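You operate a simulated robot arm through the tools that you are given. There is no shell and no other tool. Be economical: measure what you need, move in short steps, check, and stop when the job is done.

You are at the controls of a simulated robot arm. One attempt, no reset.

## Task
Pull the plug, fit the strainer, then tip the cold tea down the sink.
Fine: lay the plug on the strip between the sink and the counter's edge; put the mug back; the sink ends empty; spill nothing. Set down upright: sink plug, grey mug.
Where things are to end (x, y in the base frame): sink plug within 60 mm of [300, -400].
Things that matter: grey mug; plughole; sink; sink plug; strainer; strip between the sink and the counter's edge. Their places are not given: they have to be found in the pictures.

It is judged by the outcome, as a careful person would: the job done as asked, and still so three seconds after it is handed in. It fails if anything else is knocked over, pushed out of place, dropped, spilled or broken.

## Robot
A 6-joint arm with a two-finger parallel gripper, fixed in place. Base frame: the origin is at the foot of the arm, x ahead of it, y to its left, z up; the work surface is at about z = 890. Lengths are in mm, angles in rad, forces in N, time in s.
With the tool pointing down near the work surface it reaches from about 240 to 660 mm from the base axis. Its first joint turns from -1.152 to 1.152 rad. Payload 2.9 kg.
Tool frame: the origin (TCP) lies between the finger pads and is the grasp point; the fingertips stand 30 mm ahead of it; z points along the fingers, y is the line along which they close. Largest opening 110 mm; finger width 20, thickness 10; the body of the gripper, 48 by 112 mm, starts 55 mm behind the TCP.
Orientation is told as [roll, pitch, yaw] about the base's x, y, z axes, in that order, counted from this pose: with the fingers straight down and closing along the base's y, the tool's x points along the base's -x, its y along +y and its z along -z.

## Interface
- The arm moves only by the tool send_rows. Its arguments are lists of equal length, an entry for each row: "xyz": the shift along the base's x, y, z in mm, a list of three; "delta_rot": the turn, a rotation vector about the base's x, y, z in degrees, a list of three. In form: {"xyz": [[tx, ty, tz], ...], "delta_rot": [[ax, ay, az], ...]}. A call has 1 to 20 rows; each row is the pose to reach, as a shift and turn from the pose commanded when the call began. "claw" is the finger opening in mm, from 0 to 110, set as the call begins (left out, the last holds). Rows are played at 5 a second. More than 50 mm and 0.15 rad between two rows, or a gripper value outside its range, and nothing of the call is played. Where a pose cannot be reached the arm comes as near as it can. A force on the tool above 70 N (or 10 N above the force at the start of the call, whichever is more), or a blocked arm, ends the call early, and 0.2 s more pass. The fingers move at their own pace (about 108 mm/s each) and stop on an object; they squeeze with about 37 N. The grip force told is the motor's: it shows also when the fingers shut on nothing. Time passes only in rows, and 0.2 s behind the last, so rows that repeat a pose let the fingers close. The reply holds the time, the measured pose of the TCP, the force on the tool along the base axes, the opening and the grip force, in the units named above and with some noise, with the torque about the TCP (base axes, N m) and any sound that the robot's microphone picked up.
- Cameras (640 x 400 px; columns grow to the right, rows downward): "scene" is fixed at [61.5, 404.3, 1381.3]; the picture's right is [-0.89, -0.45, 0.00], its down [-0.22, 0.43, -0.87] and it looks along [0.40, -0.78, -0.48] (base axes); focal length 358 px, centre (320, 200). "wrist" rides on the gripper at [72, 17, -103] in the tool frame; the picture's right is [-0.23, 0.97, 0.00], its down [-0.76, -0.18, -0.62] and it looks along [-0.61, -0.14, 0.78] (tool axes); focal length 222 px, centre (320, 200).
- snapshot(camera): a new picture of that camera. It takes no simulated time.
- measure_at(camera, pixels): for up to 12 pixels [column, row] of the newest picture of that camera ("zoom" is the newest enlarged one), the place [x, y, z] in the base frame of the surface seen there, good to about 2 mm, but the place of the scene camera against the robot may be out by one fixed shift of up to 25 mm in any direction. It takes no simulated time.
- zoom(camera, box): a new picture of the part [left, top, right, bottom] of that camera's present view, enlarged. It takes no simulated time.
- job_done(): hands the job in; it is judged then, once.

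Work in short steps. Measure before you move; look again where a grasp or a placing could have gone wrong, and mend it. You have 80 turns and 34 pictures in all, those below and enlarged ones among them. Open the gripper and draw the arm clear of the work before you hand the job in, unless the task says otherwise; then end with one line.

The tools are called after "Emit:" as name(argument=value, ...) on one line, values as JSON. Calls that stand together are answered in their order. send_rows: Moves the arm, as the interface text tells. Its arguments: {"type":"object","properties":{"xyz":{"type":"array","items":{"type":"array","items":{"type":"number"}}},"delta_rot":{"type":"array","items":{"type":"array","items":{"type":"number"}}},"claw":{"type":"number"}},"required":["xyz","delta_rot"]} The other tools are called the same way: snapshot (camera) takes a picture; measure_at (camera, pixels) gives the place of the surface under pixels of a picture; zoom (camera, box) takes an enlarged picture of a part of a camera's view; job_done () hands the job in.

At the start:

```text
clock: 0.0
tcp_pos: [336.8, -311.0, 1212.3]
tcp_rot: [0.001, -0.002, 0.0]
contact_force: [-0.1, 0.5, 0.0]
wrist_torque: [0.02, -0.02, -0.01]
grip_width: 110.0
gripper_force: 0.0
```

scene: 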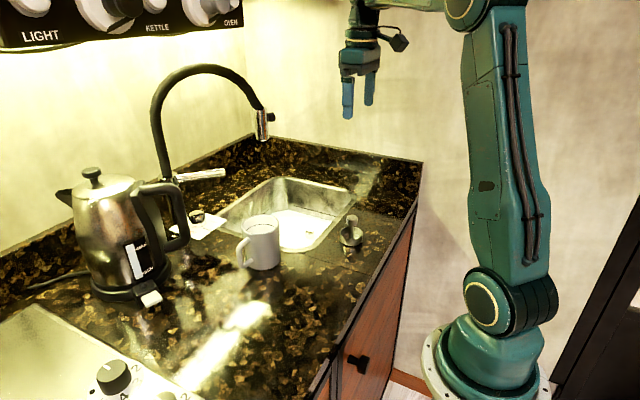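
wrist: 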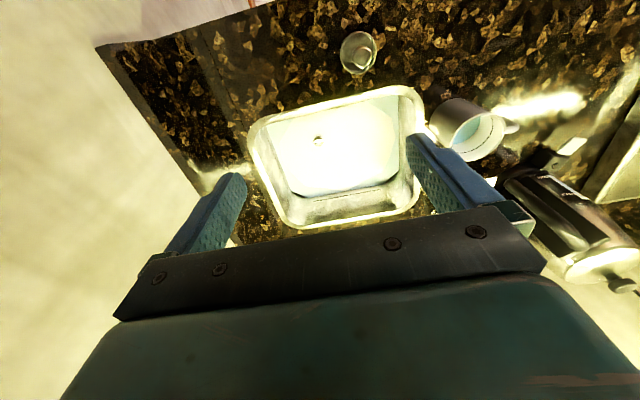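

I start by zooming on the sink area in both cameras, to tell the plug, the strainer and the mug apart.

Emit:
zoom(camera="scene", box=[170, 150, 400, 294])

Emit:
zoom(camera="wrist", box=[220, 20, 540, 220])

```text
2.78 times, centred on (285, 222) of scene
```

zoom: 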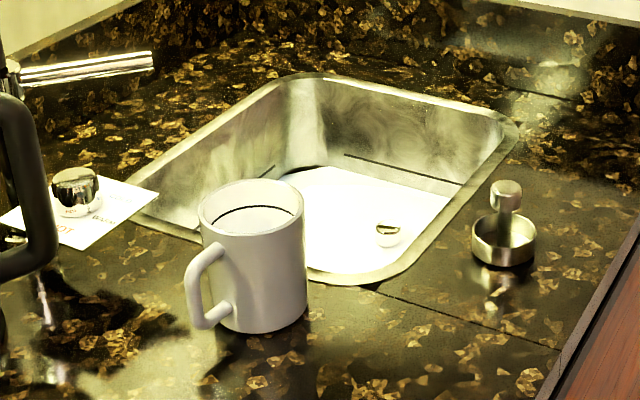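

```text
2.00 times, centred on (380, 120) of wrist
```

zoom: 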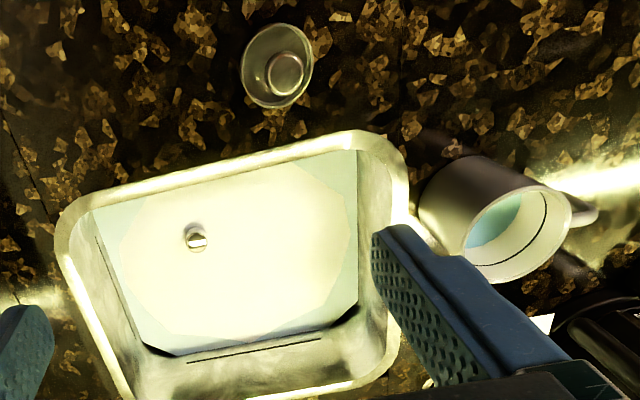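

The sink seems to hold water, with the plug's knob at about wrist (317,139). The strainer (cup with a knob) stands on the strip at wrist (358,52), and the mug is at (475,130). I measure these and the rim.

Emit:
measure_at(camera="zoom", pixels=[[195, 238], [196, 246], [186, 228], [240, 260], [130, 300], [283, 72], [262, 70], [277, 103], [495, 220], [540, 190], [435, 215], [590, 212]])

Emit:
measure_at(camera="wrist", pixels=[[252, 130], [410, 88], [425, 130], [418, 205], [300, 225], [330, 105], [340, 215], [260, 175], [320, 193], [330, 20], [250, 80], [345, 8]])

Emit:
measure_at(camera="scene", pixels=[[310, 232], [309, 234], [350, 222], [351, 238], [262, 228], [245, 225], [275, 222], [242, 260], [262, 268], [197, 213], [380, 240], [262, 120]])

```text
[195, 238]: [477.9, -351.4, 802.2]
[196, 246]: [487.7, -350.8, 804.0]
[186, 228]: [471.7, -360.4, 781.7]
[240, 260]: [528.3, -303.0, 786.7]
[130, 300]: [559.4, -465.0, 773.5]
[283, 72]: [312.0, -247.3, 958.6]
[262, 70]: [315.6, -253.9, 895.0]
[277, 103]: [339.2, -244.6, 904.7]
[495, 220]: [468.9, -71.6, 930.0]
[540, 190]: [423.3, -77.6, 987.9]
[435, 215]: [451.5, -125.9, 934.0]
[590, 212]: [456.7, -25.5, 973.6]
```

```text
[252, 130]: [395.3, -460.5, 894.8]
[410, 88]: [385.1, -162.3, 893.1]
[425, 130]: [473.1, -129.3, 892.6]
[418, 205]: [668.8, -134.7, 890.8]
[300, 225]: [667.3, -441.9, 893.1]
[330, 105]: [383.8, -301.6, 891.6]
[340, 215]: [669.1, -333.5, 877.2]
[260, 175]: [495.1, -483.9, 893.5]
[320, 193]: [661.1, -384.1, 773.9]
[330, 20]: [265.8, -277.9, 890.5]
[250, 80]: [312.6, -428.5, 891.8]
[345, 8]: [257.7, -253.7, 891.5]
```

```text
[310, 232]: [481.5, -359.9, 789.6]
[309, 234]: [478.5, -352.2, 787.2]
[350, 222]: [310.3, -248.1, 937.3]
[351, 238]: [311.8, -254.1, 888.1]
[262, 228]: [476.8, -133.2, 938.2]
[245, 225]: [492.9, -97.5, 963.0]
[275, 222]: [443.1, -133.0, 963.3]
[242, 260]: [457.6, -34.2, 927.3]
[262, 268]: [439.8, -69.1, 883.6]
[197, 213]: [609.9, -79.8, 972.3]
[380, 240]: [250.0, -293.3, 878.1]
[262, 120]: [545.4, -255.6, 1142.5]
```

The plug is near (478,-354) with its top at about 802, the strainer near (312,-250) and the mug near (448,-75). The faucet spout hangs near (545,-256), so I measure it and the card and rim before going near.

Emit:
zoom(camera="scene", box=[140, 50, 300, 150])

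Emit:
measure_at(camera="scene", pixels=[[261, 137], [257, 125], [267, 125], [271, 117], [248, 95], [230, 75], [200, 68], [170, 83], [157, 115], [162, 165], [222, 172], [262, 112]])

```text
4.00 times, centred on (220, 100) of scene
```

zoom: 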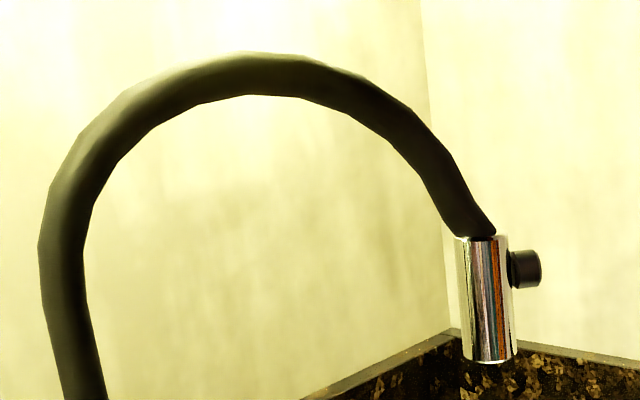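

```text
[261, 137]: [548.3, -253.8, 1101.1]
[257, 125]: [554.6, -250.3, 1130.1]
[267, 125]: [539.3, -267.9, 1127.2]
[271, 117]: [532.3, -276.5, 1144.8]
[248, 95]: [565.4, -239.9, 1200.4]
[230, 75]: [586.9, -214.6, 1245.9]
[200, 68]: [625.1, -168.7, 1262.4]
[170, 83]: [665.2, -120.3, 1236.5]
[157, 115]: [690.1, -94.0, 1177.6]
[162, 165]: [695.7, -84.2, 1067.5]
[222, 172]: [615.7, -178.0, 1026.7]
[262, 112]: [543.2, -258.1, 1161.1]
```

The spout tip is at (548,-256), its button at (530,-278), and its bottom at z 1101. I move over the sink on the -y side of it, to about (465,-380,1060), to look at the plug closely.

Emit:
send_rows(xyz=[[21, -12, -25], [43, -23, -51], [64, -35, -76], [85, -46, -101], [107, -58, -127], [128, -69, -152]], delta_rot=[[0, 0, 0], [0, 0, 0], [0, 0, 0], [0, 0, 0], [0, 0, 0], [0, 0, 0]], claw=60)

Emit:
zoom(camera="wrist", box=[240, 30, 440, 155])

Emit:
snapshot(camera="scene")

```text
clock: 1.4
tcp_pos: [463.8, -379.4, 1060.5]
tcp_rot: [0.0, 0.0, 0.001]
contact_force: [0.3, 0.2, -0.7]
wrist_torque: [0.03, -0.01, -0.02]
grip_width: 59.8
gripper_force: 0.0
```

```text
3.20 times, centred on (340, 92) of wrist
```

zoom: 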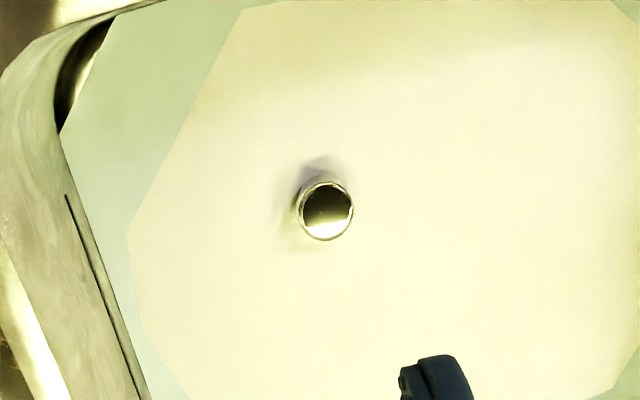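

```text
27 pictures are left
```

scene: 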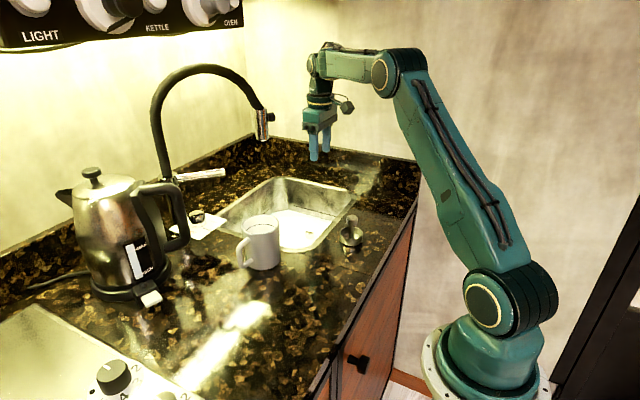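

The plug's knob shows as a ring at zoom (327,210), standing out of the cloudy water. I measure its top and edges.

Emit:
measure_at(camera="zoom", pixels=[[326, 205], [327, 228], [302, 212], [349, 212], [327, 184], [326, 238], [318, 172], [230, 210], [420, 210], [450, 100], [90, 110], [70, 190]])

```text
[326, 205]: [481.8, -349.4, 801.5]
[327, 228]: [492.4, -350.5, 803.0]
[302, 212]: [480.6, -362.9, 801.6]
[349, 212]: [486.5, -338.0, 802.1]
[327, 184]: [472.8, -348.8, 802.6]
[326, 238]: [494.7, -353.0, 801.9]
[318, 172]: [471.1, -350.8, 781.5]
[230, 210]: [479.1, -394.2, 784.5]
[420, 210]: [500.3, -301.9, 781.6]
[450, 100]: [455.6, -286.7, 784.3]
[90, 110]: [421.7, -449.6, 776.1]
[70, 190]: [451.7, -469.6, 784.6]
```

The knob is centred near (483,-351), about 24 mm across, with its top at 802 and water at about 783. I descend clear of the spout first, then shift over the knob and stop at TCP z 840.

Emit:
send_rows(xyz=[[0, 0, -40], [0, 0, -80], [0, 0, -120], [10, 14, -150], [20, 28, -180], [20, 28, -220]], delta_rot=[[0, 0, 0], [0, 0, 0], [0, 0, 0], [0, 0, 0], [0, 0, 0], [0, 0, 0]], claw=60)

Emit:
snapshot(camera="scene")

Emit:
snapshot(camera="wrist")

```text
clock: 2.8
tcp_pos: [487.1, -354.6, 838.5]
tcp_rot: [0.002, 0.0, 0.0]
contact_force: [-0.3, 0.0, -1.1]
wrist_torque: [0.02, 0.03, -0.04]
grip_width: 60.0
gripper_force: 0.1
```

```text
26 pictures are left
```

scene: 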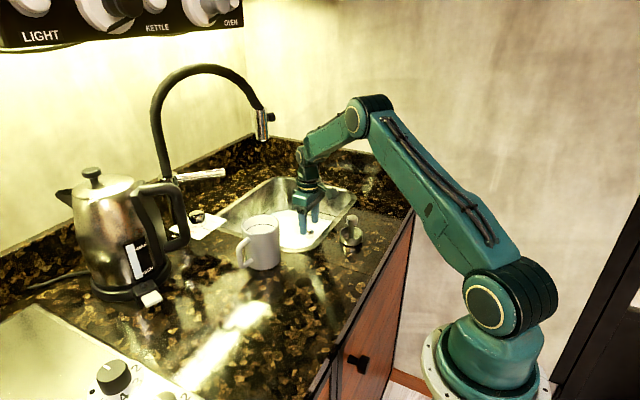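

```text
25 pictures are left
```

wrist: 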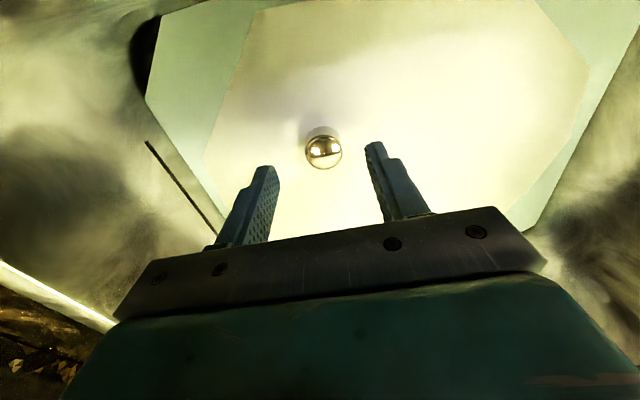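

Knob at (323,150), between the fingers. I measure it once more before descending.

Emit:
measure_at(camera="wrist", pixels=[[323, 150], [306, 152], [341, 150], [323, 166], [322, 134], [320, 128], [270, 150], [400, 120]])

```text
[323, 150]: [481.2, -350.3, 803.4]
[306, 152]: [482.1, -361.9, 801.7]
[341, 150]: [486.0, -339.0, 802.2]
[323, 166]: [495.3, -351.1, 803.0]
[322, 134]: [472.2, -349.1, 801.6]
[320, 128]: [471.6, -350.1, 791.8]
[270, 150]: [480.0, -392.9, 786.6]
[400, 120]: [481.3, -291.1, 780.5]
```

The knob's centre is at (483.5,-350.5), so alignment is good. I lower to TCP z about 809 and close.

Emit:
send_rows(xyz=[[-1, 0, -10], [-2, 1, -20], [-2, 1, -30]], delta_rot=[[0, 0, 0], [0, 0, 0], [0, 0, 0]])

Emit:
send_rows(xyz=[[0, 0, 0], [0, 0, 0], [0, 0, 0]], delta_rot=[[0, 0, 0], [0, 0, 0], [0, 0, 0]], claw=5)

```text
clock: 3.6
tcp_pos: [484.5, -351.3, 810.4]
tcp_rot: [0.0, -0.001, -0.001]
contact_force: [0.0, 0.3, -0.8]
wrist_torque: [0.01, -0.02, -0.03]
grip_width: 60.2
gripper_force: 0.1
```

```text
clock: 4.4
tcp_pos: [483.2, -351.9, 810.0]
tcp_rot: [0.001, 0.0, -0.001]
contact_force: [-0.9, 0.0, -0.6]
wrist_torque: [-0.01, -0.06, 0.0]
grip_width: 26.5
gripper_force: 36.7
```

The fingers hold the knob at 26.5 mm with 37 N. I pull straight up slowly to free the plug.

Emit:
send_rows(xyz=[[0, 0, 5], [0, 0, 10], [0, 0, 20], [0, 0, 35], [0, 0, 50], [0, 0, 50], [0, 0, 50], [0, 0, 50]], delta_rot=[[0, 0, 0], [0, 0, 0], [0, 0, 0], [0, 0, 0], [0, 0, 0], [0, 0, 0], [0, 0, 0], [0, 0, 0]])

Emit:
snapshot(camera="wrist")

```text
clock: 6.2
tcp_pos: [483.6, -351.2, 859.4]
tcp_rot: [0.001, 0.001, 0.0]
contact_force: [0.3, 0.0, 0.9]
wrist_torque: [0.0, -0.01, 0.01]
grip_width: 4.8
gripper_force: 0.0
```

```text
24 pictures are left
```

wrist: 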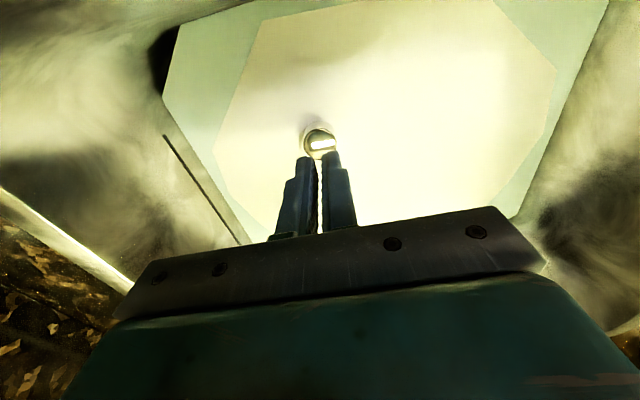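

The fingers slipped off; the plug still sits at (320,143). The grip was shallow, so I reopen and go deeper in small steps to feel for the bottom.

Emit:
send_rows(xyz=[[0, 0, 0], [0, 0, 0], [0, 0, -25], [0, 0, -45], [0, 0, -50], [0, 0, -55], [0, 0, -60], [0, 0, -63]], delta_rot=[[0, 0, 0], [0, 0, 0], [0, 0, 0], [0, 0, 0], [0, 0, 0], [0, 0, 0], [0, 0, 0], [0, 0, 0]], claw=60)

Emit:
snapshot(camera="wrist")

```text
clock: 8.0
tcp_pos: [482.9, -350.9, 796.3]
tcp_rot: [0.001, -0.001, -0.003]
contact_force: [-0.3, 0.4, -1.1]
wrist_torque: [0.02, 0.01, -0.04]
grip_width: 60.0
gripper_force: 0.0
```

```text
23 pictures are left
```

wrist: 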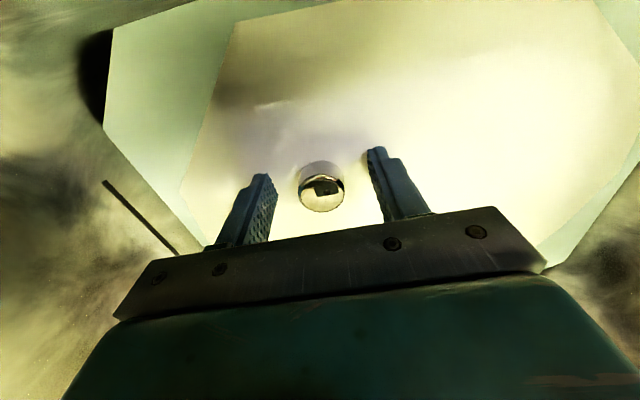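

No contact with the tips at z 766, well below the knob's top. I close here for a full-pad grip.

Emit:
send_rows(xyz=[[0, 0, 0], [0, 0, 0], [0, 0, 0], [0, 0, 0]], delta_rot=[[0, 0, 0], [0, 0, 0], [0, 0, 0], [0, 0, 0]], claw=5)

Emit:
send_rows(xyz=[[0, 0, 2], [0, 0, 4], [0, 0, 6]], delta_rot=[[0, 0, 0], [0, 0, 0], [0, 0, 0]])

```text
clock: 9.0
tcp_pos: [482.8, -351.3, 796.1]
tcp_rot: [-0.001, -0.001, 0.001]
contact_force: [0.3, -0.3, -0.4]
wrist_torque: [0.04, -0.03, 0.03]
grip_width: 27.0
gripper_force: 37.4
```

```text
clock: 9.8
tcp_pos: [482.8, -352.3, 803.4]
tcp_rot: [0.001, 0.001, 0.001]
contact_force: [0.1, 0.4, -1.1]
wrist_torque: [0.03, 0.01, -0.01]
grip_width: 27.2
gripper_force: 37.0
```

Lifted 6 mm with the width holding at 27. I continue up slowly, then look.

Emit:
send_rows(xyz=[[0, 0, 4], [0, 0, 8], [0, 0, 12], [0, 0, 18], [0, 0, 26], [0, 0, 34]], delta_rot=[[0, 0, 0], [0, 0, 0], [0, 0, 0], [0, 0, 0], [0, 0, 0], [0, 0, 0]])

Emit:
zoom(camera="wrist", box=[200, 60, 440, 210])

```text
clock: 11.2
tcp_pos: [482.4, -351.6, 836.4]
tcp_rot: [-0.001, 0.0, 0.001]
contact_force: [0.0, -0.2, -1.0]
wrist_torque: [-0.02, -0.01, 0.0]
grip_width: 26.8
gripper_force: 37.1
```

```text
2.67 times, centred on (320, 135) of wrist
```

zoom: 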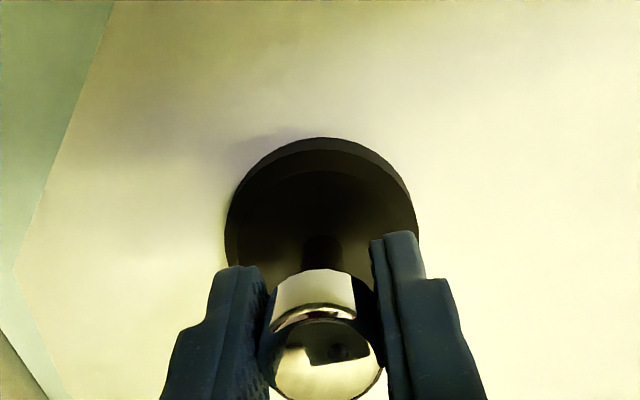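

The plug is out: a black disc on a stem under the knob. I measure its parts to know how far its base hangs below the TCP.

Emit:
measure_at(camera="zoom", pixels=[[320, 370], [310, 290], [320, 250], [300, 200], [320, 150], [320, 141], [235, 210], [410, 200], [100, 100], [500, 100]])

```text
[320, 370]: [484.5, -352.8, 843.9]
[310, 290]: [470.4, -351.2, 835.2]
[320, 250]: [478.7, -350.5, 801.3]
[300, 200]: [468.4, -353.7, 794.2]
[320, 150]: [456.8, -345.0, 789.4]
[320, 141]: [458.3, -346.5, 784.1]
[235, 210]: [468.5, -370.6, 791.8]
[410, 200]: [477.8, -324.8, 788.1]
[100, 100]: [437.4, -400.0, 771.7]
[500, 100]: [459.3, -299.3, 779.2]
```

The knob's top is 7 mm above the TCP and the disc's underside about 52–60 mm below it. I raise while easing away from the spout, let it drip a moment, then carry it toward (300,-400).

Emit:
send_rows(xyz=[[0, 0, 30], [-5, -5, 60], [-10, -10, 60], [-10, -10, 60], [-10, -10, 60], [-10, -10, 60], [-10, -10, 100], [-20, -20, 140], [-30, -30, 170], [-70, -40, 180], [-110, -48, 180], [-150, -48, 180], [-183, -48, 180]], delta_rot=[[0, 0, 0], [0, 0, 0], [0, 0, 0], [0, 0, 0], [0, 0, 0], [0, 0, 0], [0, 0, 0], [0, 0, 0], [0, 0, 0], [0, 0, 0], [0, 0, 0], [0, 0, 0], [0, 0, 0]])

Emit:
snapshot(camera="scene")

Emit:
snapshot(camera="wrist")

```text
clock: 14.0
tcp_pos: [298.7, -400.3, 1015.7]
tcp_rot: [0.0, 0.0, 0.001]
contact_force: [0.3, 0.8, -1.3]
wrist_torque: [0.01, 0.03, 0.0]
grip_width: 27.1
gripper_force: 37.2
```

```text
21 pictures are left
```

scene: 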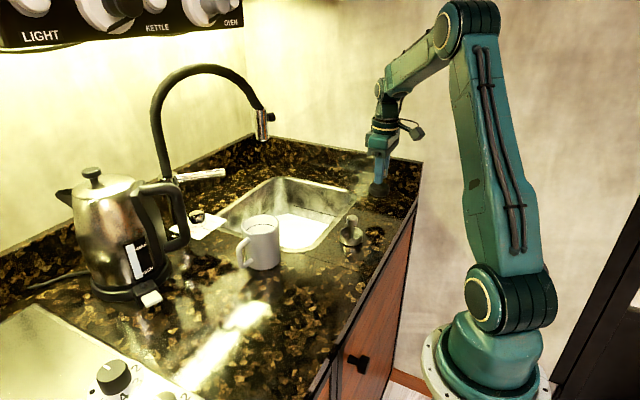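

```text
20 pictures are left
```

wrist: 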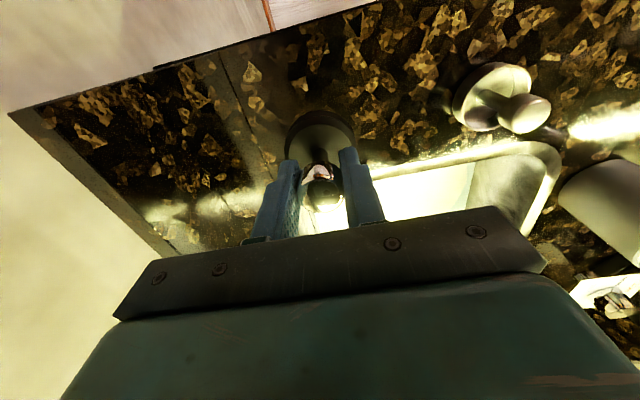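

The plug hangs over the strip. I measure the counter edge, rim and surface around before lowering.

Emit:
measure_at(camera="wrist", pixels=[[320, 26], [280, 40], [270, 130], [380, 90], [400, 165], [330, 180], [240, 90], [320, 112], [290, 125], [355, 130]])

```text
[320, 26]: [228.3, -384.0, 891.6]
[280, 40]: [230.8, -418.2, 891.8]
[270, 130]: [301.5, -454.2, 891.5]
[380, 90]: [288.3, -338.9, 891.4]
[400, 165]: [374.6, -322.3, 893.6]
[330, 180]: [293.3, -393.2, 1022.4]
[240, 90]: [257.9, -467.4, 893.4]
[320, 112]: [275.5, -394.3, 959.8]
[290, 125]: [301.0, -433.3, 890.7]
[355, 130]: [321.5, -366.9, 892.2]
```

The counter edge is at x≈230 and the rim at x≈372, so there is room. I lower to about z 957, then feel for contact.

Emit:
send_rows(xyz=[[1, 0, -25], [1, 0, -45], [1, 0, -55], [1, 0, -58]], delta_rot=[[0, 0, 0], [0, 0, 0], [0, 0, 0], [0, 0, 0]])

Emit:
zoom(camera="scene", box=[330, 130, 430, 210])

```text
clock: 15.0
tcp_pos: [300.9, -400.0, 959.5]
tcp_rot: [0.0, 0.001, 0.0]
contact_force: [-0.1, -0.6, 0.1]
wrist_torque: [-0.01, 0.02, 0.01]
grip_width: 26.8
gripper_force: 36.6
```

```text
5.00 times, centred on (380, 170) of scene
```

zoom: 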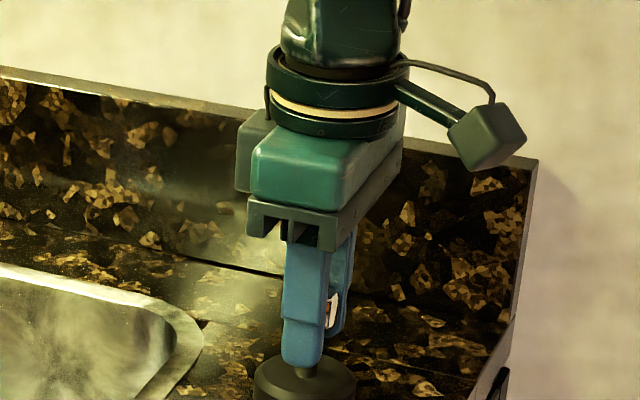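

Emit:
send_rows(xyz=[[0, 0, -2], [0, 0, -4], [0, 0, -6]], delta_rot=[[0, 0, 0], [0, 0, 0], [0, 0, 0]])

```text
clock: 15.8
tcp_pos: [300.2, -400.2, 956.7]
tcp_rot: [-0.003, -0.003, 0.0]
contact_force: [-5.3, 6.6, 32.9]
wrist_torque: [0.52, 0.45, 0.02]
grip_width: 26.8
gripper_force: 37.2
```

Contact was felt at z≈957 (33 N up). I back off 3 mm to relieve the push, then open the fingers.

Emit:
send_rows(xyz=[[0, 0, 2], [0, 0, 3]], delta_rot=[[0, 0, 0], [0, 0, 0]])

Emit:
send_rows(xyz=[[0, 0, 0], [0, 0, 0], [0, 0, 0]], delta_rot=[[0, 0, 0], [0, 0, 0], [0, 0, 0]], claw=60)

Emit:
send_rows(xyz=[[0, 0, 30], [0, 0, 60], [0, 0, 100], [0, 0, 140]], delta_rot=[[0, 0, 0], [0, 0, 0], [0, 0, 0], [0, 0, 0]])

Emit:
snapshot(camera="wrist")

Emit:
zoom(camera="scene", box=[200, 140, 424, 280])

```text
clock: 16.4
tcp_pos: [300.5, -400.4, 956.2]
tcp_rot: [-0.001, -0.003, -0.001]
contact_force: [1.6, -4.8, 11.9]
wrist_torque: [-0.17, -0.16, -0.05]
grip_width: 26.9
gripper_force: 37.1
```

```text
clock: 17.2
tcp_pos: [300.9, -397.4, 956.0]
tcp_rot: [0.0, -0.001, 0.0]
contact_force: [0.4, -0.6, -0.2]
wrist_torque: [0.01, -0.02, 0.02]
grip_width: 59.8
gripper_force: 0.1
```

```text
clock: 18.2
tcp_pos: [299.5, -400.3, 1096.5]
tcp_rot: [-0.001, 0.0, 0.0]
contact_force: [-0.8, 0.7, 0.0]
wrist_torque: [0.01, 0.02, 0.03]
grip_width: 59.8
gripper_force: 0.1
```

```text
18 pictures are left
```

wrist: 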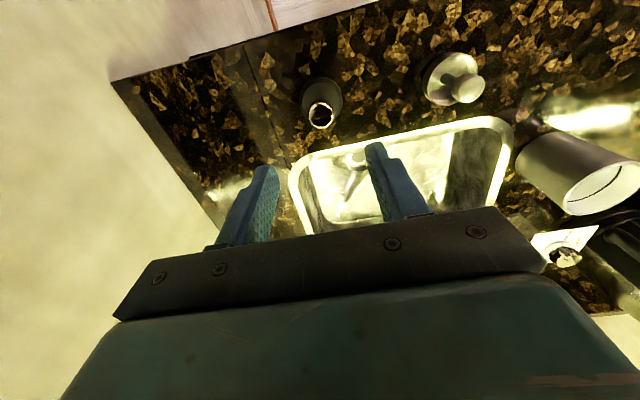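

```text
2.86 times, centred on (312, 210) of scene
```

zoom: 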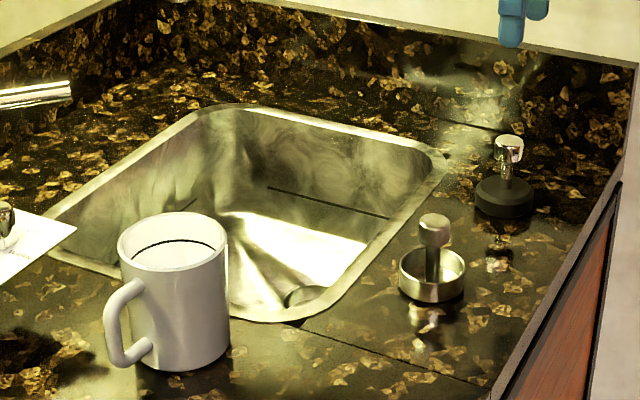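

The plug stands upright on the strip and the sink has drained; the plughole shows at the near side. I move over the strainer to measure it and the hole.

Emit:
send_rows(xyz=[[3, 40, -10], [6, 80, -20], [9, 120, -30], [12, 150, -40]], delta_rot=[[0, 0, 0], [0, 0, 0], [0, 0, 0], [0, 0, 0]])

Emit:
snapshot(camera="wrist")

```text
clock: 19.2
tcp_pos: [311.3, -248.5, 1056.4]
tcp_rot: [0.001, 0.0, -0.001]
contact_force: [-0.9, 0.4, -0.5]
wrist_torque: [0.0, 0.0, -0.01]
grip_width: 59.8
gripper_force: 0.1
```

```text
16 pictures are left
```

wrist: 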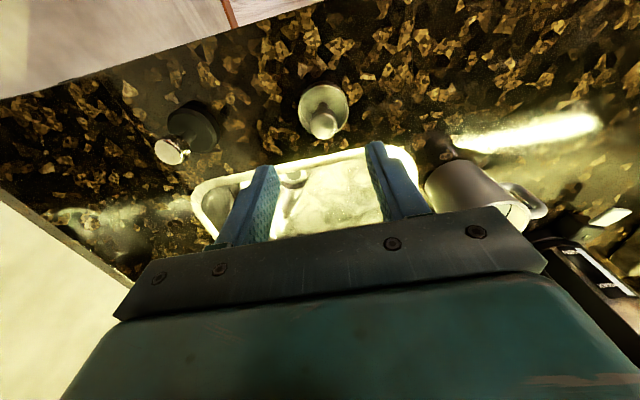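

Emit:
measure_at(camera="wrist", pixels=[[323, 128], [323, 137], [311, 126], [336, 125], [320, 88], [299, 105], [348, 105], [310, 108], [322, 150], [295, 180], [172, 152], [195, 125]])

```text
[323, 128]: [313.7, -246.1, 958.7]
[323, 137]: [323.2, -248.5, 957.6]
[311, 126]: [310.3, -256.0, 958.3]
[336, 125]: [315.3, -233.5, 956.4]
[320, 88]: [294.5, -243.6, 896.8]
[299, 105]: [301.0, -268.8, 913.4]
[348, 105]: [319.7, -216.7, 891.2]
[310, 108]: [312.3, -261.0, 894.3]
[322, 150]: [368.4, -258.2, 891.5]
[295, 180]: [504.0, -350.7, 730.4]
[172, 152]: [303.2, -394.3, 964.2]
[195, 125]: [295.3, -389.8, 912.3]
```

The strainer's knob is centred at (314,-247.5), top z 958, with the cup rim at about 913. Deep in the sink the camera would come close to the near rim, so I yaw -90° to put it on the +y side over open sink.

Emit:
send_rows(xyz=[[0, 0, 0], [0, 0, 0], [0, 0, 0], [0, 0, 0], [1, 0, 0], [1, 0, 0], [1, 0, 0], [1, 0, 0], [1, 0, 0], [1, 0, 0], [1, 0, 0], [2, 1, 0]], delta_rot=[[0, 0, -7.5], [0, 0, -15], [0, 0, -22.5], [0, 0, -30], [0, 0, -37.5], [0, 0, -45], [0, 0, -52.5], [0, 0, -60], [0, 0, -67.5], [0, 0, -75], [0, 0, -82.5], [0, 0, -90]], claw=50)

Emit:
snapshot(camera="wrist")

```text
clock: 21.8
tcp_pos: [314.9, -248.9, 1057.6]
tcp_rot: [0.0, -0.001, -1.572]
contact_force: [-0.4, -0.3, 0.8]
wrist_torque: [0.0, 0.02, 0.0]
grip_width: 50.1
gripper_force: 0.2
```

```text
15 pictures are left
```

wrist: 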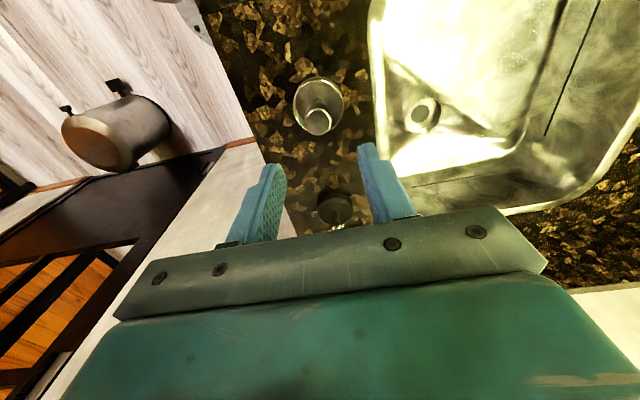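

The yaw worked; the strainer's knob is at (318,122) and the plughole at (422,115). I measure both.

Emit:
measure_at(camera="wrist", pixels=[[318, 122], [305, 122], [331, 120], [318, 133], [318, 78], [294, 105], [343, 100], [422, 115], [406, 118], [440, 110], [423, 97], [421, 130]])

Emit:
zoom(camera="wrist", box=[372, 70, 472, 150])

```text
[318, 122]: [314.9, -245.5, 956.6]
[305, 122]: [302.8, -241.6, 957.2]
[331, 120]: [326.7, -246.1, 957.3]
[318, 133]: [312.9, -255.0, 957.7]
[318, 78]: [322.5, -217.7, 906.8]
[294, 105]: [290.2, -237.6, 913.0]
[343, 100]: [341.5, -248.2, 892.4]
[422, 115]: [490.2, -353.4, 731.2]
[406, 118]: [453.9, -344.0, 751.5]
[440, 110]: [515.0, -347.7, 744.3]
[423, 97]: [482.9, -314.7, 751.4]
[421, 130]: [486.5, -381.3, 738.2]
```

```text
5.00 times, centred on (422, 110) of wrist
```

zoom: 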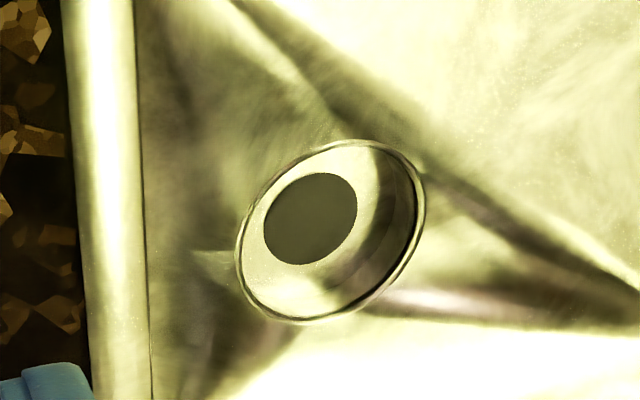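

Emit:
measure_at(camera="zoom", pixels=[[240, 240], [424, 195], [372, 142], [290, 320], [300, 158], [260, 195], [400, 270], [345, 315], [310, 220], [320, 265], [415, 165], [240, 290]])

```text
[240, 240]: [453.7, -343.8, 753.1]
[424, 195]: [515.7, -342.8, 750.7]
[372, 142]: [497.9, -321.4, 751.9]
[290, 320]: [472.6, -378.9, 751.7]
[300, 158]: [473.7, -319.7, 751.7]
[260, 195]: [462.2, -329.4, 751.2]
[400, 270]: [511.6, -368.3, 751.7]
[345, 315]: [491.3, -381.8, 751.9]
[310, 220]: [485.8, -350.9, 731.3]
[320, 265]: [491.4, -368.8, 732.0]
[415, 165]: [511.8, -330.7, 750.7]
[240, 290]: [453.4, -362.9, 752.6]
```

The plughole is centred at (484.5,-350.5), radius ~31, floor 752 and ledge 731. The strainer's axis is at (314.7,-245.5). I descend to TCP z 946 and grip the knob.

Emit:
send_rows(xyz=[[0, 2.5, -40], [0, 2.5, -75], [0, 2.5, -95], [0, 2.5, -110]], delta_rot=[[0, 0, 0], [0, 0, 0], [0, 0, 0], [0, 0, 0]])

Emit:
send_rows(xyz=[[0, 0, 0], [0, 0, 0], [0, 0, 0]], delta_rot=[[0, 0, 0], [0, 0, 0], [0, 0, 0]], claw=5)

Emit:
send_rows(xyz=[[0, 0, 10], [0, 0, 30], [0, 0, 60], [0, 0, 80]], delta_rot=[[0, 0, 0], [0, 0, 0], [0, 0, 0], [0, 0, 0]])

Emit:
zoom(camera="wrist", box=[200, 60, 480, 235])

```text
clock: 22.8
tcp_pos: [315.6, -247.3, 945.2]
tcp_rot: [0.001, 0.001, -1.571]
contact_force: [0.6, -0.2, 0.7]
wrist_torque: [0.0, -0.01, -0.04]
grip_width: 49.9
gripper_force: 0.1
```

```text
clock: 23.6
tcp_pos: [313.9, -246.7, 945.7]
tcp_rot: [-0.002, -0.002, -1.571]
contact_force: [0.0, 0.4, -0.1]
wrist_torque: [-0.01, 0.0, -0.01]
grip_width: 25.0
gripper_force: 36.8
```

```text
clock: 24.6
tcp_pos: [314.5, -244.9, 1026.3]
tcp_rot: [-0.001, -0.001, -1.57]
contact_force: [0.4, 0.5, -0.4]
wrist_torque: [0.0, 0.02, -0.03]
grip_width: 24.6
gripper_force: 36.8
```

```text
2.29 times, centred on (340, 148) of wrist
```

zoom: 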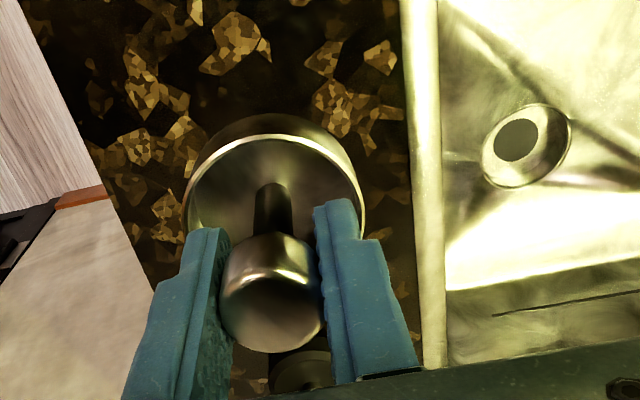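

The strainer is held. I measure the cup rim points to get its axis relative to the TCP.

Emit:
measure_at(camera="zoom", pixels=[[186, 195], [362, 195], [275, 137], [215, 153], [330, 150], [230, 175], [280, 180], [270, 310], [186, 215], [270, 118], [363, 210], [350, 165]])

```text
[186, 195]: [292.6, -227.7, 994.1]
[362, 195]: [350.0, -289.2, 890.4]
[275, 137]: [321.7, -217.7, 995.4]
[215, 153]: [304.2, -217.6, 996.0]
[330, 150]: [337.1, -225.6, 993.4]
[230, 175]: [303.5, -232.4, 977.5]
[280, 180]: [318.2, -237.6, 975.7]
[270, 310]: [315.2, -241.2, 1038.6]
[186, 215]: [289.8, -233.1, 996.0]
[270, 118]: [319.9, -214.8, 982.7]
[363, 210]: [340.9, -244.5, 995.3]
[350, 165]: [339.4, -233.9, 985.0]
```

The cup's axis is ~1–2 mm +y of the TCP and its bottom ~54.5 mm below, so seated TCP z is about 786. I cross the rim low and away from the spout, descend at x≈440, then slide to the hole axis.

Emit:
send_rows(xyz=[[0, 0, -25], [0, 0, -50], [31, -27, -54], [62, -53, -54], [93, -80, -54], [125, -106, -54], [125, -106, -95], [125, -106, -135], [145, -106, -165], [169.7, -106, -190]], delta_rot=[[0, 0, 0], [0, 0, 0], [0, 0, 0], [0, 0, 0], [0, 0, 0], [0, 0, 0], [0, 0, 0], [0, 0, 0], [0, 0, 0], [0, 0, 0]])

Emit:
snapshot(camera="wrist")

```text
clock: 26.8
tcp_pos: [483.4, -350.9, 834.4]
tcp_rot: [0.001, -0.001, -1.571]
contact_force: [-0.1, 0.1, -0.2]
wrist_torque: [0.02, -0.05, 0.02]
grip_width: 24.9
gripper_force: 37.0
```

```text
12 pictures are left
```

wrist: 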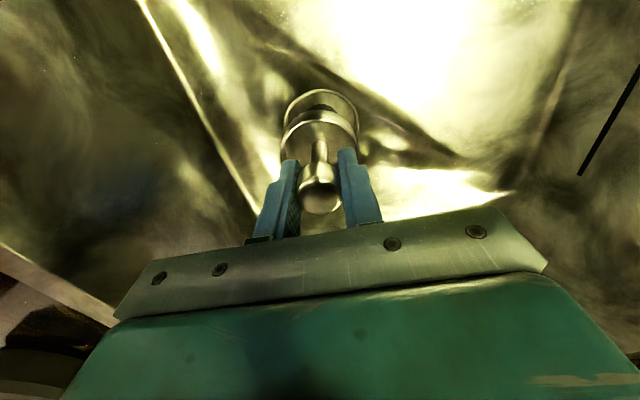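

The cup sits right over the hole. I lower gently into the recess.

Emit:
send_rows(xyz=[[0, 0, -15], [0, 0, -25], [0, 0, -30], [0, 0, -35], [0, 0, -40], [0, 0, -44]], delta_rot=[[0, 0, 0], [0, 0, 0], [0, 0, 0], [0, 0, 0], [0, 0, 0], [0, 0, 0]])

```text
clock: 28.2
tcp_pos: [485.0, -352.6, 791.8]
tcp_rot: [0.002, 0.001, -1.57]
contact_force: [0.6, 0.2, -0.6]
wrist_torque: [-0.01, 0.02, 0.02]
grip_width: 24.8
gripper_force: 36.9
```

No contact yet at z 792, so it is inside the recess. I lower further in 2 mm steps.

Emit:
send_rows(xyz=[[0, 0, -2], [0, 0, -4], [0, 0, -6], [0, 0, -7]], delta_rot=[[0, 0, 0], [0, 0, 0], [0, 0, 0], [0, 0, 0]])

```text
clock: 29.2
tcp_pos: [483.9, -352.4, 785.0]
tcp_rot: [-0.001, 0.0, -1.571]
contact_force: [0.1, -0.2, -1.4]
wrist_torque: [-0.01, 0.02, -0.02]
grip_width: 24.9
gripper_force: 37.6
```

Emit:
send_rows(xyz=[[0, 0, -1], [0, 0, -2], [0, 0, -3]], delta_rot=[[0, 0, 0], [0, 0, 0], [0, 0, 0]])

```text
clock: 30.0
tcp_pos: [484.9, -352.0, 783.4]
tcp_rot: [0.004, -0.002, -1.571]
contact_force: [-7.6, 1.2, 24.0]
wrist_torque: [0.13, 0.33, 0.05]
grip_width: 24.9
gripper_force: 37.1
```

Contact at z≈784 (24 N) matches the strainer resting on the ledge. I ease 1.5 mm, open, lift clear and look.

Emit:
send_rows(xyz=[[0, 0, 1.5], [0, 0, 1.5]], delta_rot=[[0, 0, 0], [0, 0, 0]])

Emit:
send_rows(xyz=[[0, 0, 0], [0, 0, 0], [0, 0, 0], [0, 0, 20], [0, 0, 50], [0, 0, 80], [-20, 0, 110], [-44, 0, 140]], delta_rot=[[0, 0, 0], [0, 0, 0], [0, 0, 0], [0, 0, 0], [0, 0, 0], [0, 0, 0], [0, 0, 0], [0, 0, 0]], claw=55)

Emit:
snapshot(camera="wrist")

```text
clock: 30.6
tcp_pos: [485.8, -352.6, 783.9]
tcp_rot: [0.002, -0.002, -1.573]
contact_force: [-2.3, -3.2, 18.4]
wrist_torque: [-0.21, 0.2, 0.0]
grip_width: 25.1
gripper_force: 37.2
```

```text
clock: 32.4
tcp_pos: [439.9, -350.1, 922.3]
tcp_rot: [-0.001, -0.001, -1.57]
contact_force: [-0.3, 0.5, 0.2]
wrist_torque: [0.02, -0.01, -0.01]
grip_width: 55.3
gripper_force: 0.1
```

```text
11 pictures are left
```

wrist: 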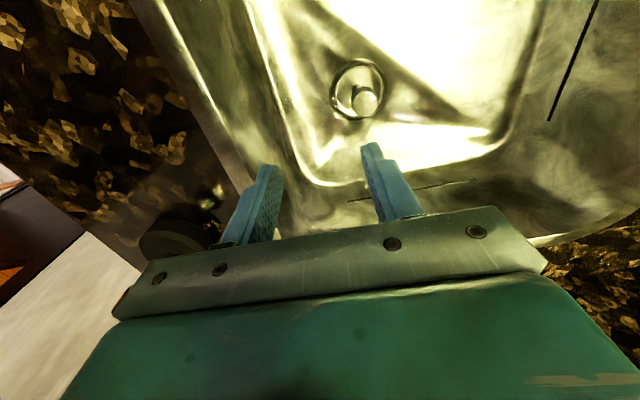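

The strainer sits neatly in the hole. For the mug the handle should end on the upper side when pouring, so I rise away from the spout and turn to yaw ≈ +80° (170° in all) while moving to look at the mug.

Emit:
send_rows(xyz=[[-20, 15, 40], [-40, 30, 80], [-60, 45, 120], [-80, 60, 155], [-90, 90, 190], [-90, 125, 206], [-85, 160, 206], [-75, 195, 206], [-65, 220, 206], [-50, 241, 206], [-50, 241, 206], [-50, 241, 206], [-50, 241, 206], [-50, 241, 206], [-50, 241, 206], [-50, 241, 206], [-50, 241, 206], [-50, 241, 206], [-50, 241, 206], [-50, 241, 206]], delta_rot=[[0, 0, 8.5], [0, 0, 17], [0, 0, 25.5], [0, 0, 34], [0, 0, 42.5], [0, 0, 51], [0, 0, 59.5], [0, 0, 68], [0, 0, 76.5], [0, 0, 85], [0, 0, 93.5], [0, 0, 102], [0, 0, 110.5], [0, 0, 119], [0, 0, 127.5], [0, 0, 136], [0, 0, 144.5], [0, 0, 153], [0, 0, 161.5], [0, 0, 170]], claw=108)

Emit:
snapshot(camera="wrist")

```text
clock: 36.6
tcp_pos: [390.3, -110.3, 1129.8]
tcp_rot: [0.0, 0.0, 1.399]
contact_force: [0.7, -0.4, -0.3]
wrist_torque: [-0.03, 0.04, 0.01]
grip_width: 107.9
gripper_force: 0.1
```

```text
10 pictures are left
```

wrist: 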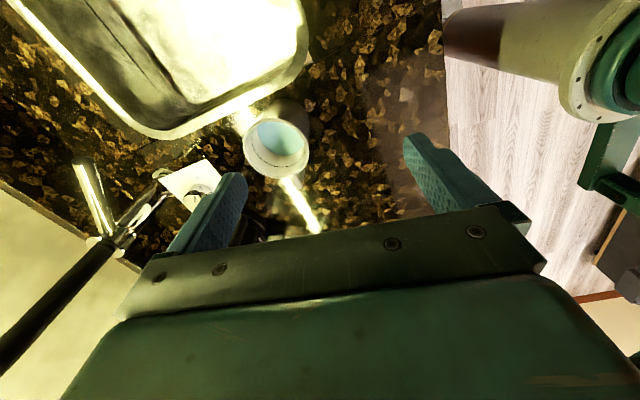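

The mug's rim is at (275,150) with tea visible inside. I zoom for exact rim, handle and tea level.

Emit:
zoom(camera="wrist", box=[215, 85, 335, 205])

```text
3.33 times, centred on (275, 145) of wrist
```

zoom: 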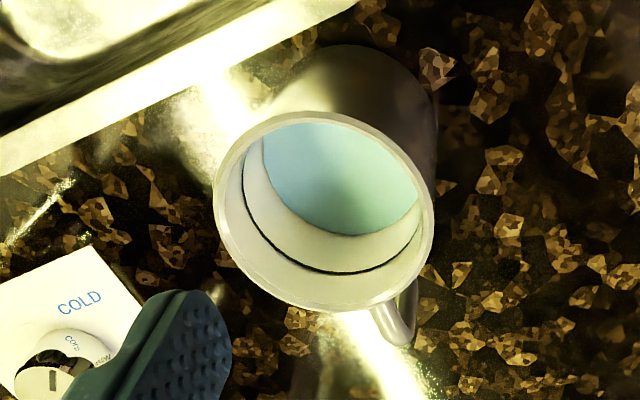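

Emit:
measure_at(camera="zoom", pixels=[[220, 205], [430, 215], [318, 116], [300, 303], [255, 135], [395, 145], [245, 268], [370, 296], [395, 325], [340, 200], [320, 160], [410, 330]])

```text
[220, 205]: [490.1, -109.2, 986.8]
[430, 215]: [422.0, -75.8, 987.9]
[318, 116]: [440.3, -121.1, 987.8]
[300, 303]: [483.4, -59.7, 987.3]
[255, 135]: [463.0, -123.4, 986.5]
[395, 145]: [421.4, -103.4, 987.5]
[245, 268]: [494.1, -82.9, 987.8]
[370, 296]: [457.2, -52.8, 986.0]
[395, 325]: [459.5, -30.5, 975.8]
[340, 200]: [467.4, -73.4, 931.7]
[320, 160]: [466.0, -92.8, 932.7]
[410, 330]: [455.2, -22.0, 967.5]
```

The mug's axis is at (457.8,-88.5), radius 37.5, rim z 987, tea at z 932, and the handle points to +y. I turn 10° more, centre over it, and lower to TCP z 960 with the fingers at 98.

Emit:
send_rows(xyz=[[30, 10, 0], [67.3, 22, 0], [67.3, 22, -40], [67.3, 22, -80], [67.3, 22, -110]], delta_rot=[[0, 0, 5], [0, 0, 10], [0, 0, 10], [0, 0, 10], [0, 0, 10]], claw=98)

Emit:
snapshot(camera="wrist")

```text
clock: 37.8
tcp_pos: [456.6, -88.5, 1019.3]
tcp_rot: [0.001, -0.001, 1.57]
contact_force: [0.4, -0.3, -0.7]
wrist_torque: [-0.01, -0.02, -0.02]
grip_width: 97.9
gripper_force: 0.0
```

```text
8 pictures are left
```

wrist: 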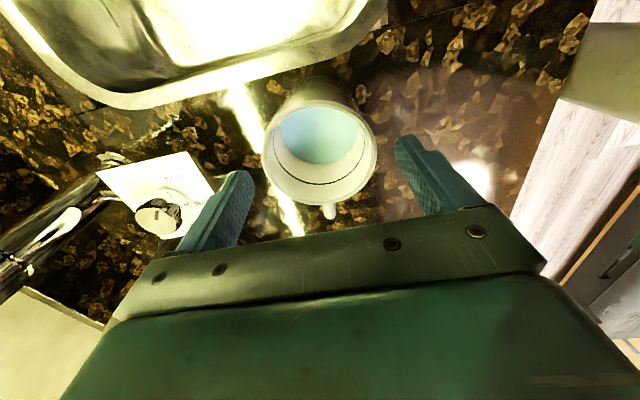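

The rim is centred between the fingers at (319,155). I measure the rim edges and the nearby knob to confirm clearance.

Emit:
measure_at(camera="wrist", pixels=[[264, 155], [375, 155], [318, 107], [318, 203], [330, 212], [158, 215], [180, 205], [160, 165], [60, 225], [239, 173], [402, 140]])

```text
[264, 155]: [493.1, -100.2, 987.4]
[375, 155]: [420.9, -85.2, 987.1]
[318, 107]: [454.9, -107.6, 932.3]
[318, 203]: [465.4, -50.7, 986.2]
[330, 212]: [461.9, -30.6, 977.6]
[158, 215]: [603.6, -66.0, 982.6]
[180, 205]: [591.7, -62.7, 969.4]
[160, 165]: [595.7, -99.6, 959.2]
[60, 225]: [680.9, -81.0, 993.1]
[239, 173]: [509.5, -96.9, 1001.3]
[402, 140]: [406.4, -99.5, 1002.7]
```

Centred, and the knob at x≈590+ is clear. I descend 60 mm and close on the mug.

Emit:
send_rows(xyz=[[0, 0, -20], [0, 0, -40], [0, 0, -52], [0, 0, -60]], delta_rot=[[0, 0, 0], [0, 0, 0], [0, 0, 0], [0, 0, 0]])

Emit:
send_rows(xyz=[[0, 0, 0], [0, 0, 0], [0, 0, 0], [0, 0, 0]], delta_rot=[[0, 0, 0], [0, 0, 0], [0, 0, 0], [0, 0, 0]], claw=50)

Emit:
send_rows(xyz=[[0, 0, 3], [0, 0, 8], [0, 0, 15], [0, 0, 25], [0, 0, 25]], delta_rot=[[0, 0, 0], [0, 0, 0], [0, 0, 0], [0, 0, 0], [0, 0, 0]])

Emit:
snapshot(camera="scene")

```text
clock: 38.8
tcp_pos: [458.5, -89.5, 960.3]
tcp_rot: [0.0, -0.002, 1.571]
contact_force: [-0.5, -0.1, -1.0]
wrist_torque: [-0.04, 0.0, 0.03]
grip_width: 98.2
gripper_force: 0.1
```

```text
clock: 39.8
tcp_pos: [458.4, -88.0, 960.3]
tcp_rot: [0.001, -0.001, 1.57]
contact_force: [-0.2, 0.0, 0.7]
wrist_torque: [-0.04, -0.03, -0.03]
grip_width: 85.3
gripper_force: 37.0
```

```text
clock: 41.0
tcp_pos: [457.6, -88.7, 985.5]
tcp_rot: [0.001, 0.0, 1.57]
contact_force: [-0.3, -0.2, -4.1]
wrist_torque: [-0.07, -0.05, 0.0]
grip_width: 84.9
gripper_force: 36.8
```

```text
7 pictures are left
```

scene: 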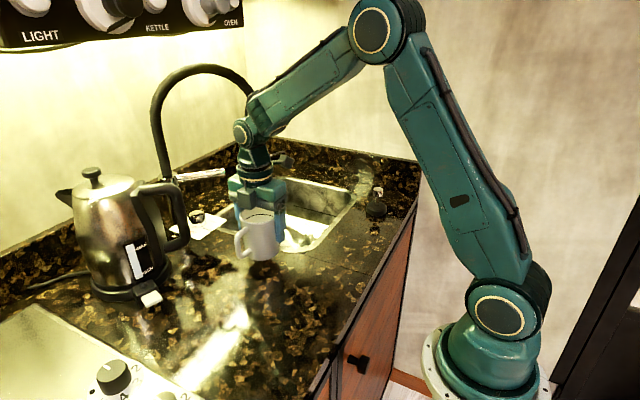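

The mug is lifted level (about 4 N). I carry it at z≈1040 around the near side of the spout while turning to yaw -35.5°, ending over the sink at (490,-350).

Emit:
send_rows(xyz=[[0, 0, 18], [0, 0, 36], [0, 0, 55], [-15, -25, 55], [-30, -50, 55], [-45, -75, 55], [-58, -100, 55], [-68, -125, 55], [-68, -150, 55], [-62, -175, 55], [-54, -200, 55], [-45, -225, 55], [-35, -245, 55], [-20, -255, 55], [-5, -260, 55], [12, -262, 55], [32, -262, 50], [32, -262, 40], [32, -262, 30], [32, -262, 30]], delta_rot=[[0, 0, 0], [0, 0, 0], [0, 0, 0], [0, 0, -8], [0, 0, -16], [0, 0, -24], [0, 0, -32], [0, 0, -40], [0, 0, -48], [0, 0, -56], [0, 0, -64], [0, 0, -72], [0, 0, -80], [0, 0, -88], [0, 0, -96], [0, 0, -104], [0, 0, -112], [0, 0, -120], [0, 0, -125.5], [0, 0, -125.5]])

Emit:
snapshot(camera="scene")

```text
clock: 45.2
tcp_pos: [490.5, -350.4, 1014.0]
tcp_rot: [-0.002, 0.001, -0.621]
contact_force: [0.3, 0.2, -3.8]
wrist_torque: [-0.01, 0.05, 0.0]
grip_width: 85.2
gripper_force: 36.5
```

```text
6 pictures are left
```

scene: 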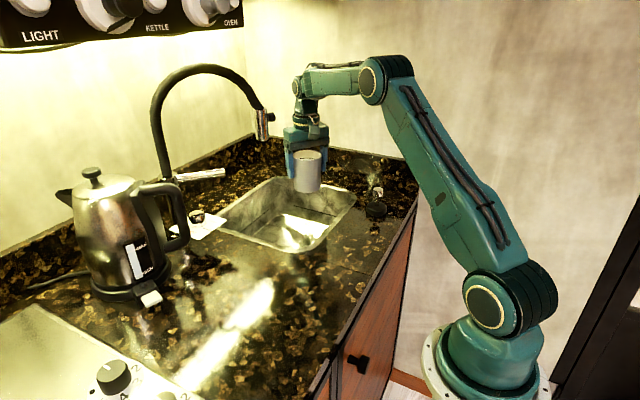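

The mug is level over the sink, and the tea should start to run at about 55° of tilt. I tilt it back toward the robot (tool pointing outward) in 5° steps to 50°, shifting 20 mm outward.

Emit:
send_rows(xyz=[[0, 0, 0], [2, -1, 0], [4, -3, 0], [6, -4, 0], [8, -6, 0], [10, -7, 0], [12, -9, 0], [14, -10, 0], [16, -12, 0], [16, -12, 0]], delta_rot=[[-2.9, -4.07, 0], [-5.81, -8.14, 0], [-8.72, -12.21, 0], [-11.62, -16.28, 0], [-14.53, -20.35, 0], [-17.43, -24.42, 0], [-20.34, -28.49, 0], [-23.24, -32.56, 0], [-26.15, -36.63, 0], [-29.05, -40.7, 0]])

Emit:
snapshot(camera="scene")

```text
clock: 47.4
tcp_pos: [505.5, -362.8, 1014.1]
tcp_rot: [0.0, -0.874, -0.619]
contact_force: [-0.4, -0.4, -3.5]
wrist_torque: [0.09, 0.13, -0.01]
grip_width: 85.1
gripper_force: 36.9
```

```text
5 pictures are left
```

scene: 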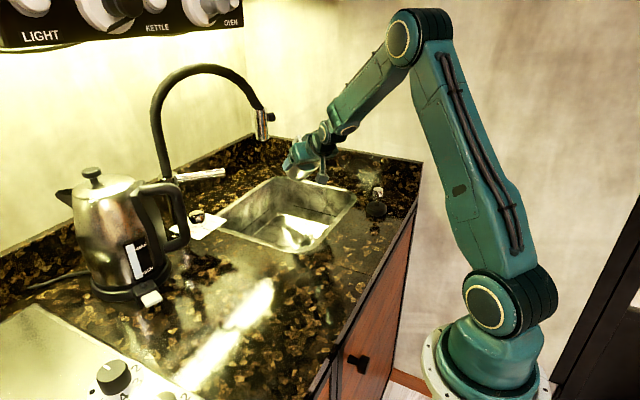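

Tilting works cleanly. I continue slowly, about 2.5° per row, from 50° to 95°, so the tea runs gently.

Emit:
send_rows(xyz=[[0, 0, 0], [0, 0, 0], [0, 0, 0], [0, 0, 0], [0, 0, 0], [0, 0, 0], [0, 0, 0], [0, 0, 0], [0, 0, 0], [0, 0, 0], [0, 0, 0], [0, 0, 0], [0, 0, 0], [0, 0, 0], [0, 0, 0], [0, 0, 0], [0, 0, 0], [0, 0, 0], [0, 0, 0], [0, 0, 0]], delta_rot=[[-1.45, -2.04, 0], [-2.91, -4.07, 0], [-4.36, -6.11, 0], [-5.81, -8.14, 0], [-7.26, -10.18, 0], [-8.72, -12.21, 0], [-10.17, -14.25, 0], [-11.62, -16.28, 0], [-13.07, -18.32, 0], [-14.53, -20.35, 0], [-15.98, -22.39, 0], [-17.43, -24.42, 0], [-18.88, -26.46, 0], [-20.34, -28.49, 0], [-21.79, -30.53, 0], [-23.24, -32.56, 0], [-24.69, -34.6, 0], [-26.15, -36.63, 0], [-26.15, -36.63, 0], [-26.15, -36.63, 0]])

```text
clock: 51.6
tcp_pos: [506.0, -361.6, 1014.6]
tcp_rot: [-3.137, -1.484, 2.518]
contact_force: [0.0, 0.3, -2.7]
wrist_torque: [0.09, 0.1, 0.02]
grip_width: 85.1
gripper_force: 37.1
```

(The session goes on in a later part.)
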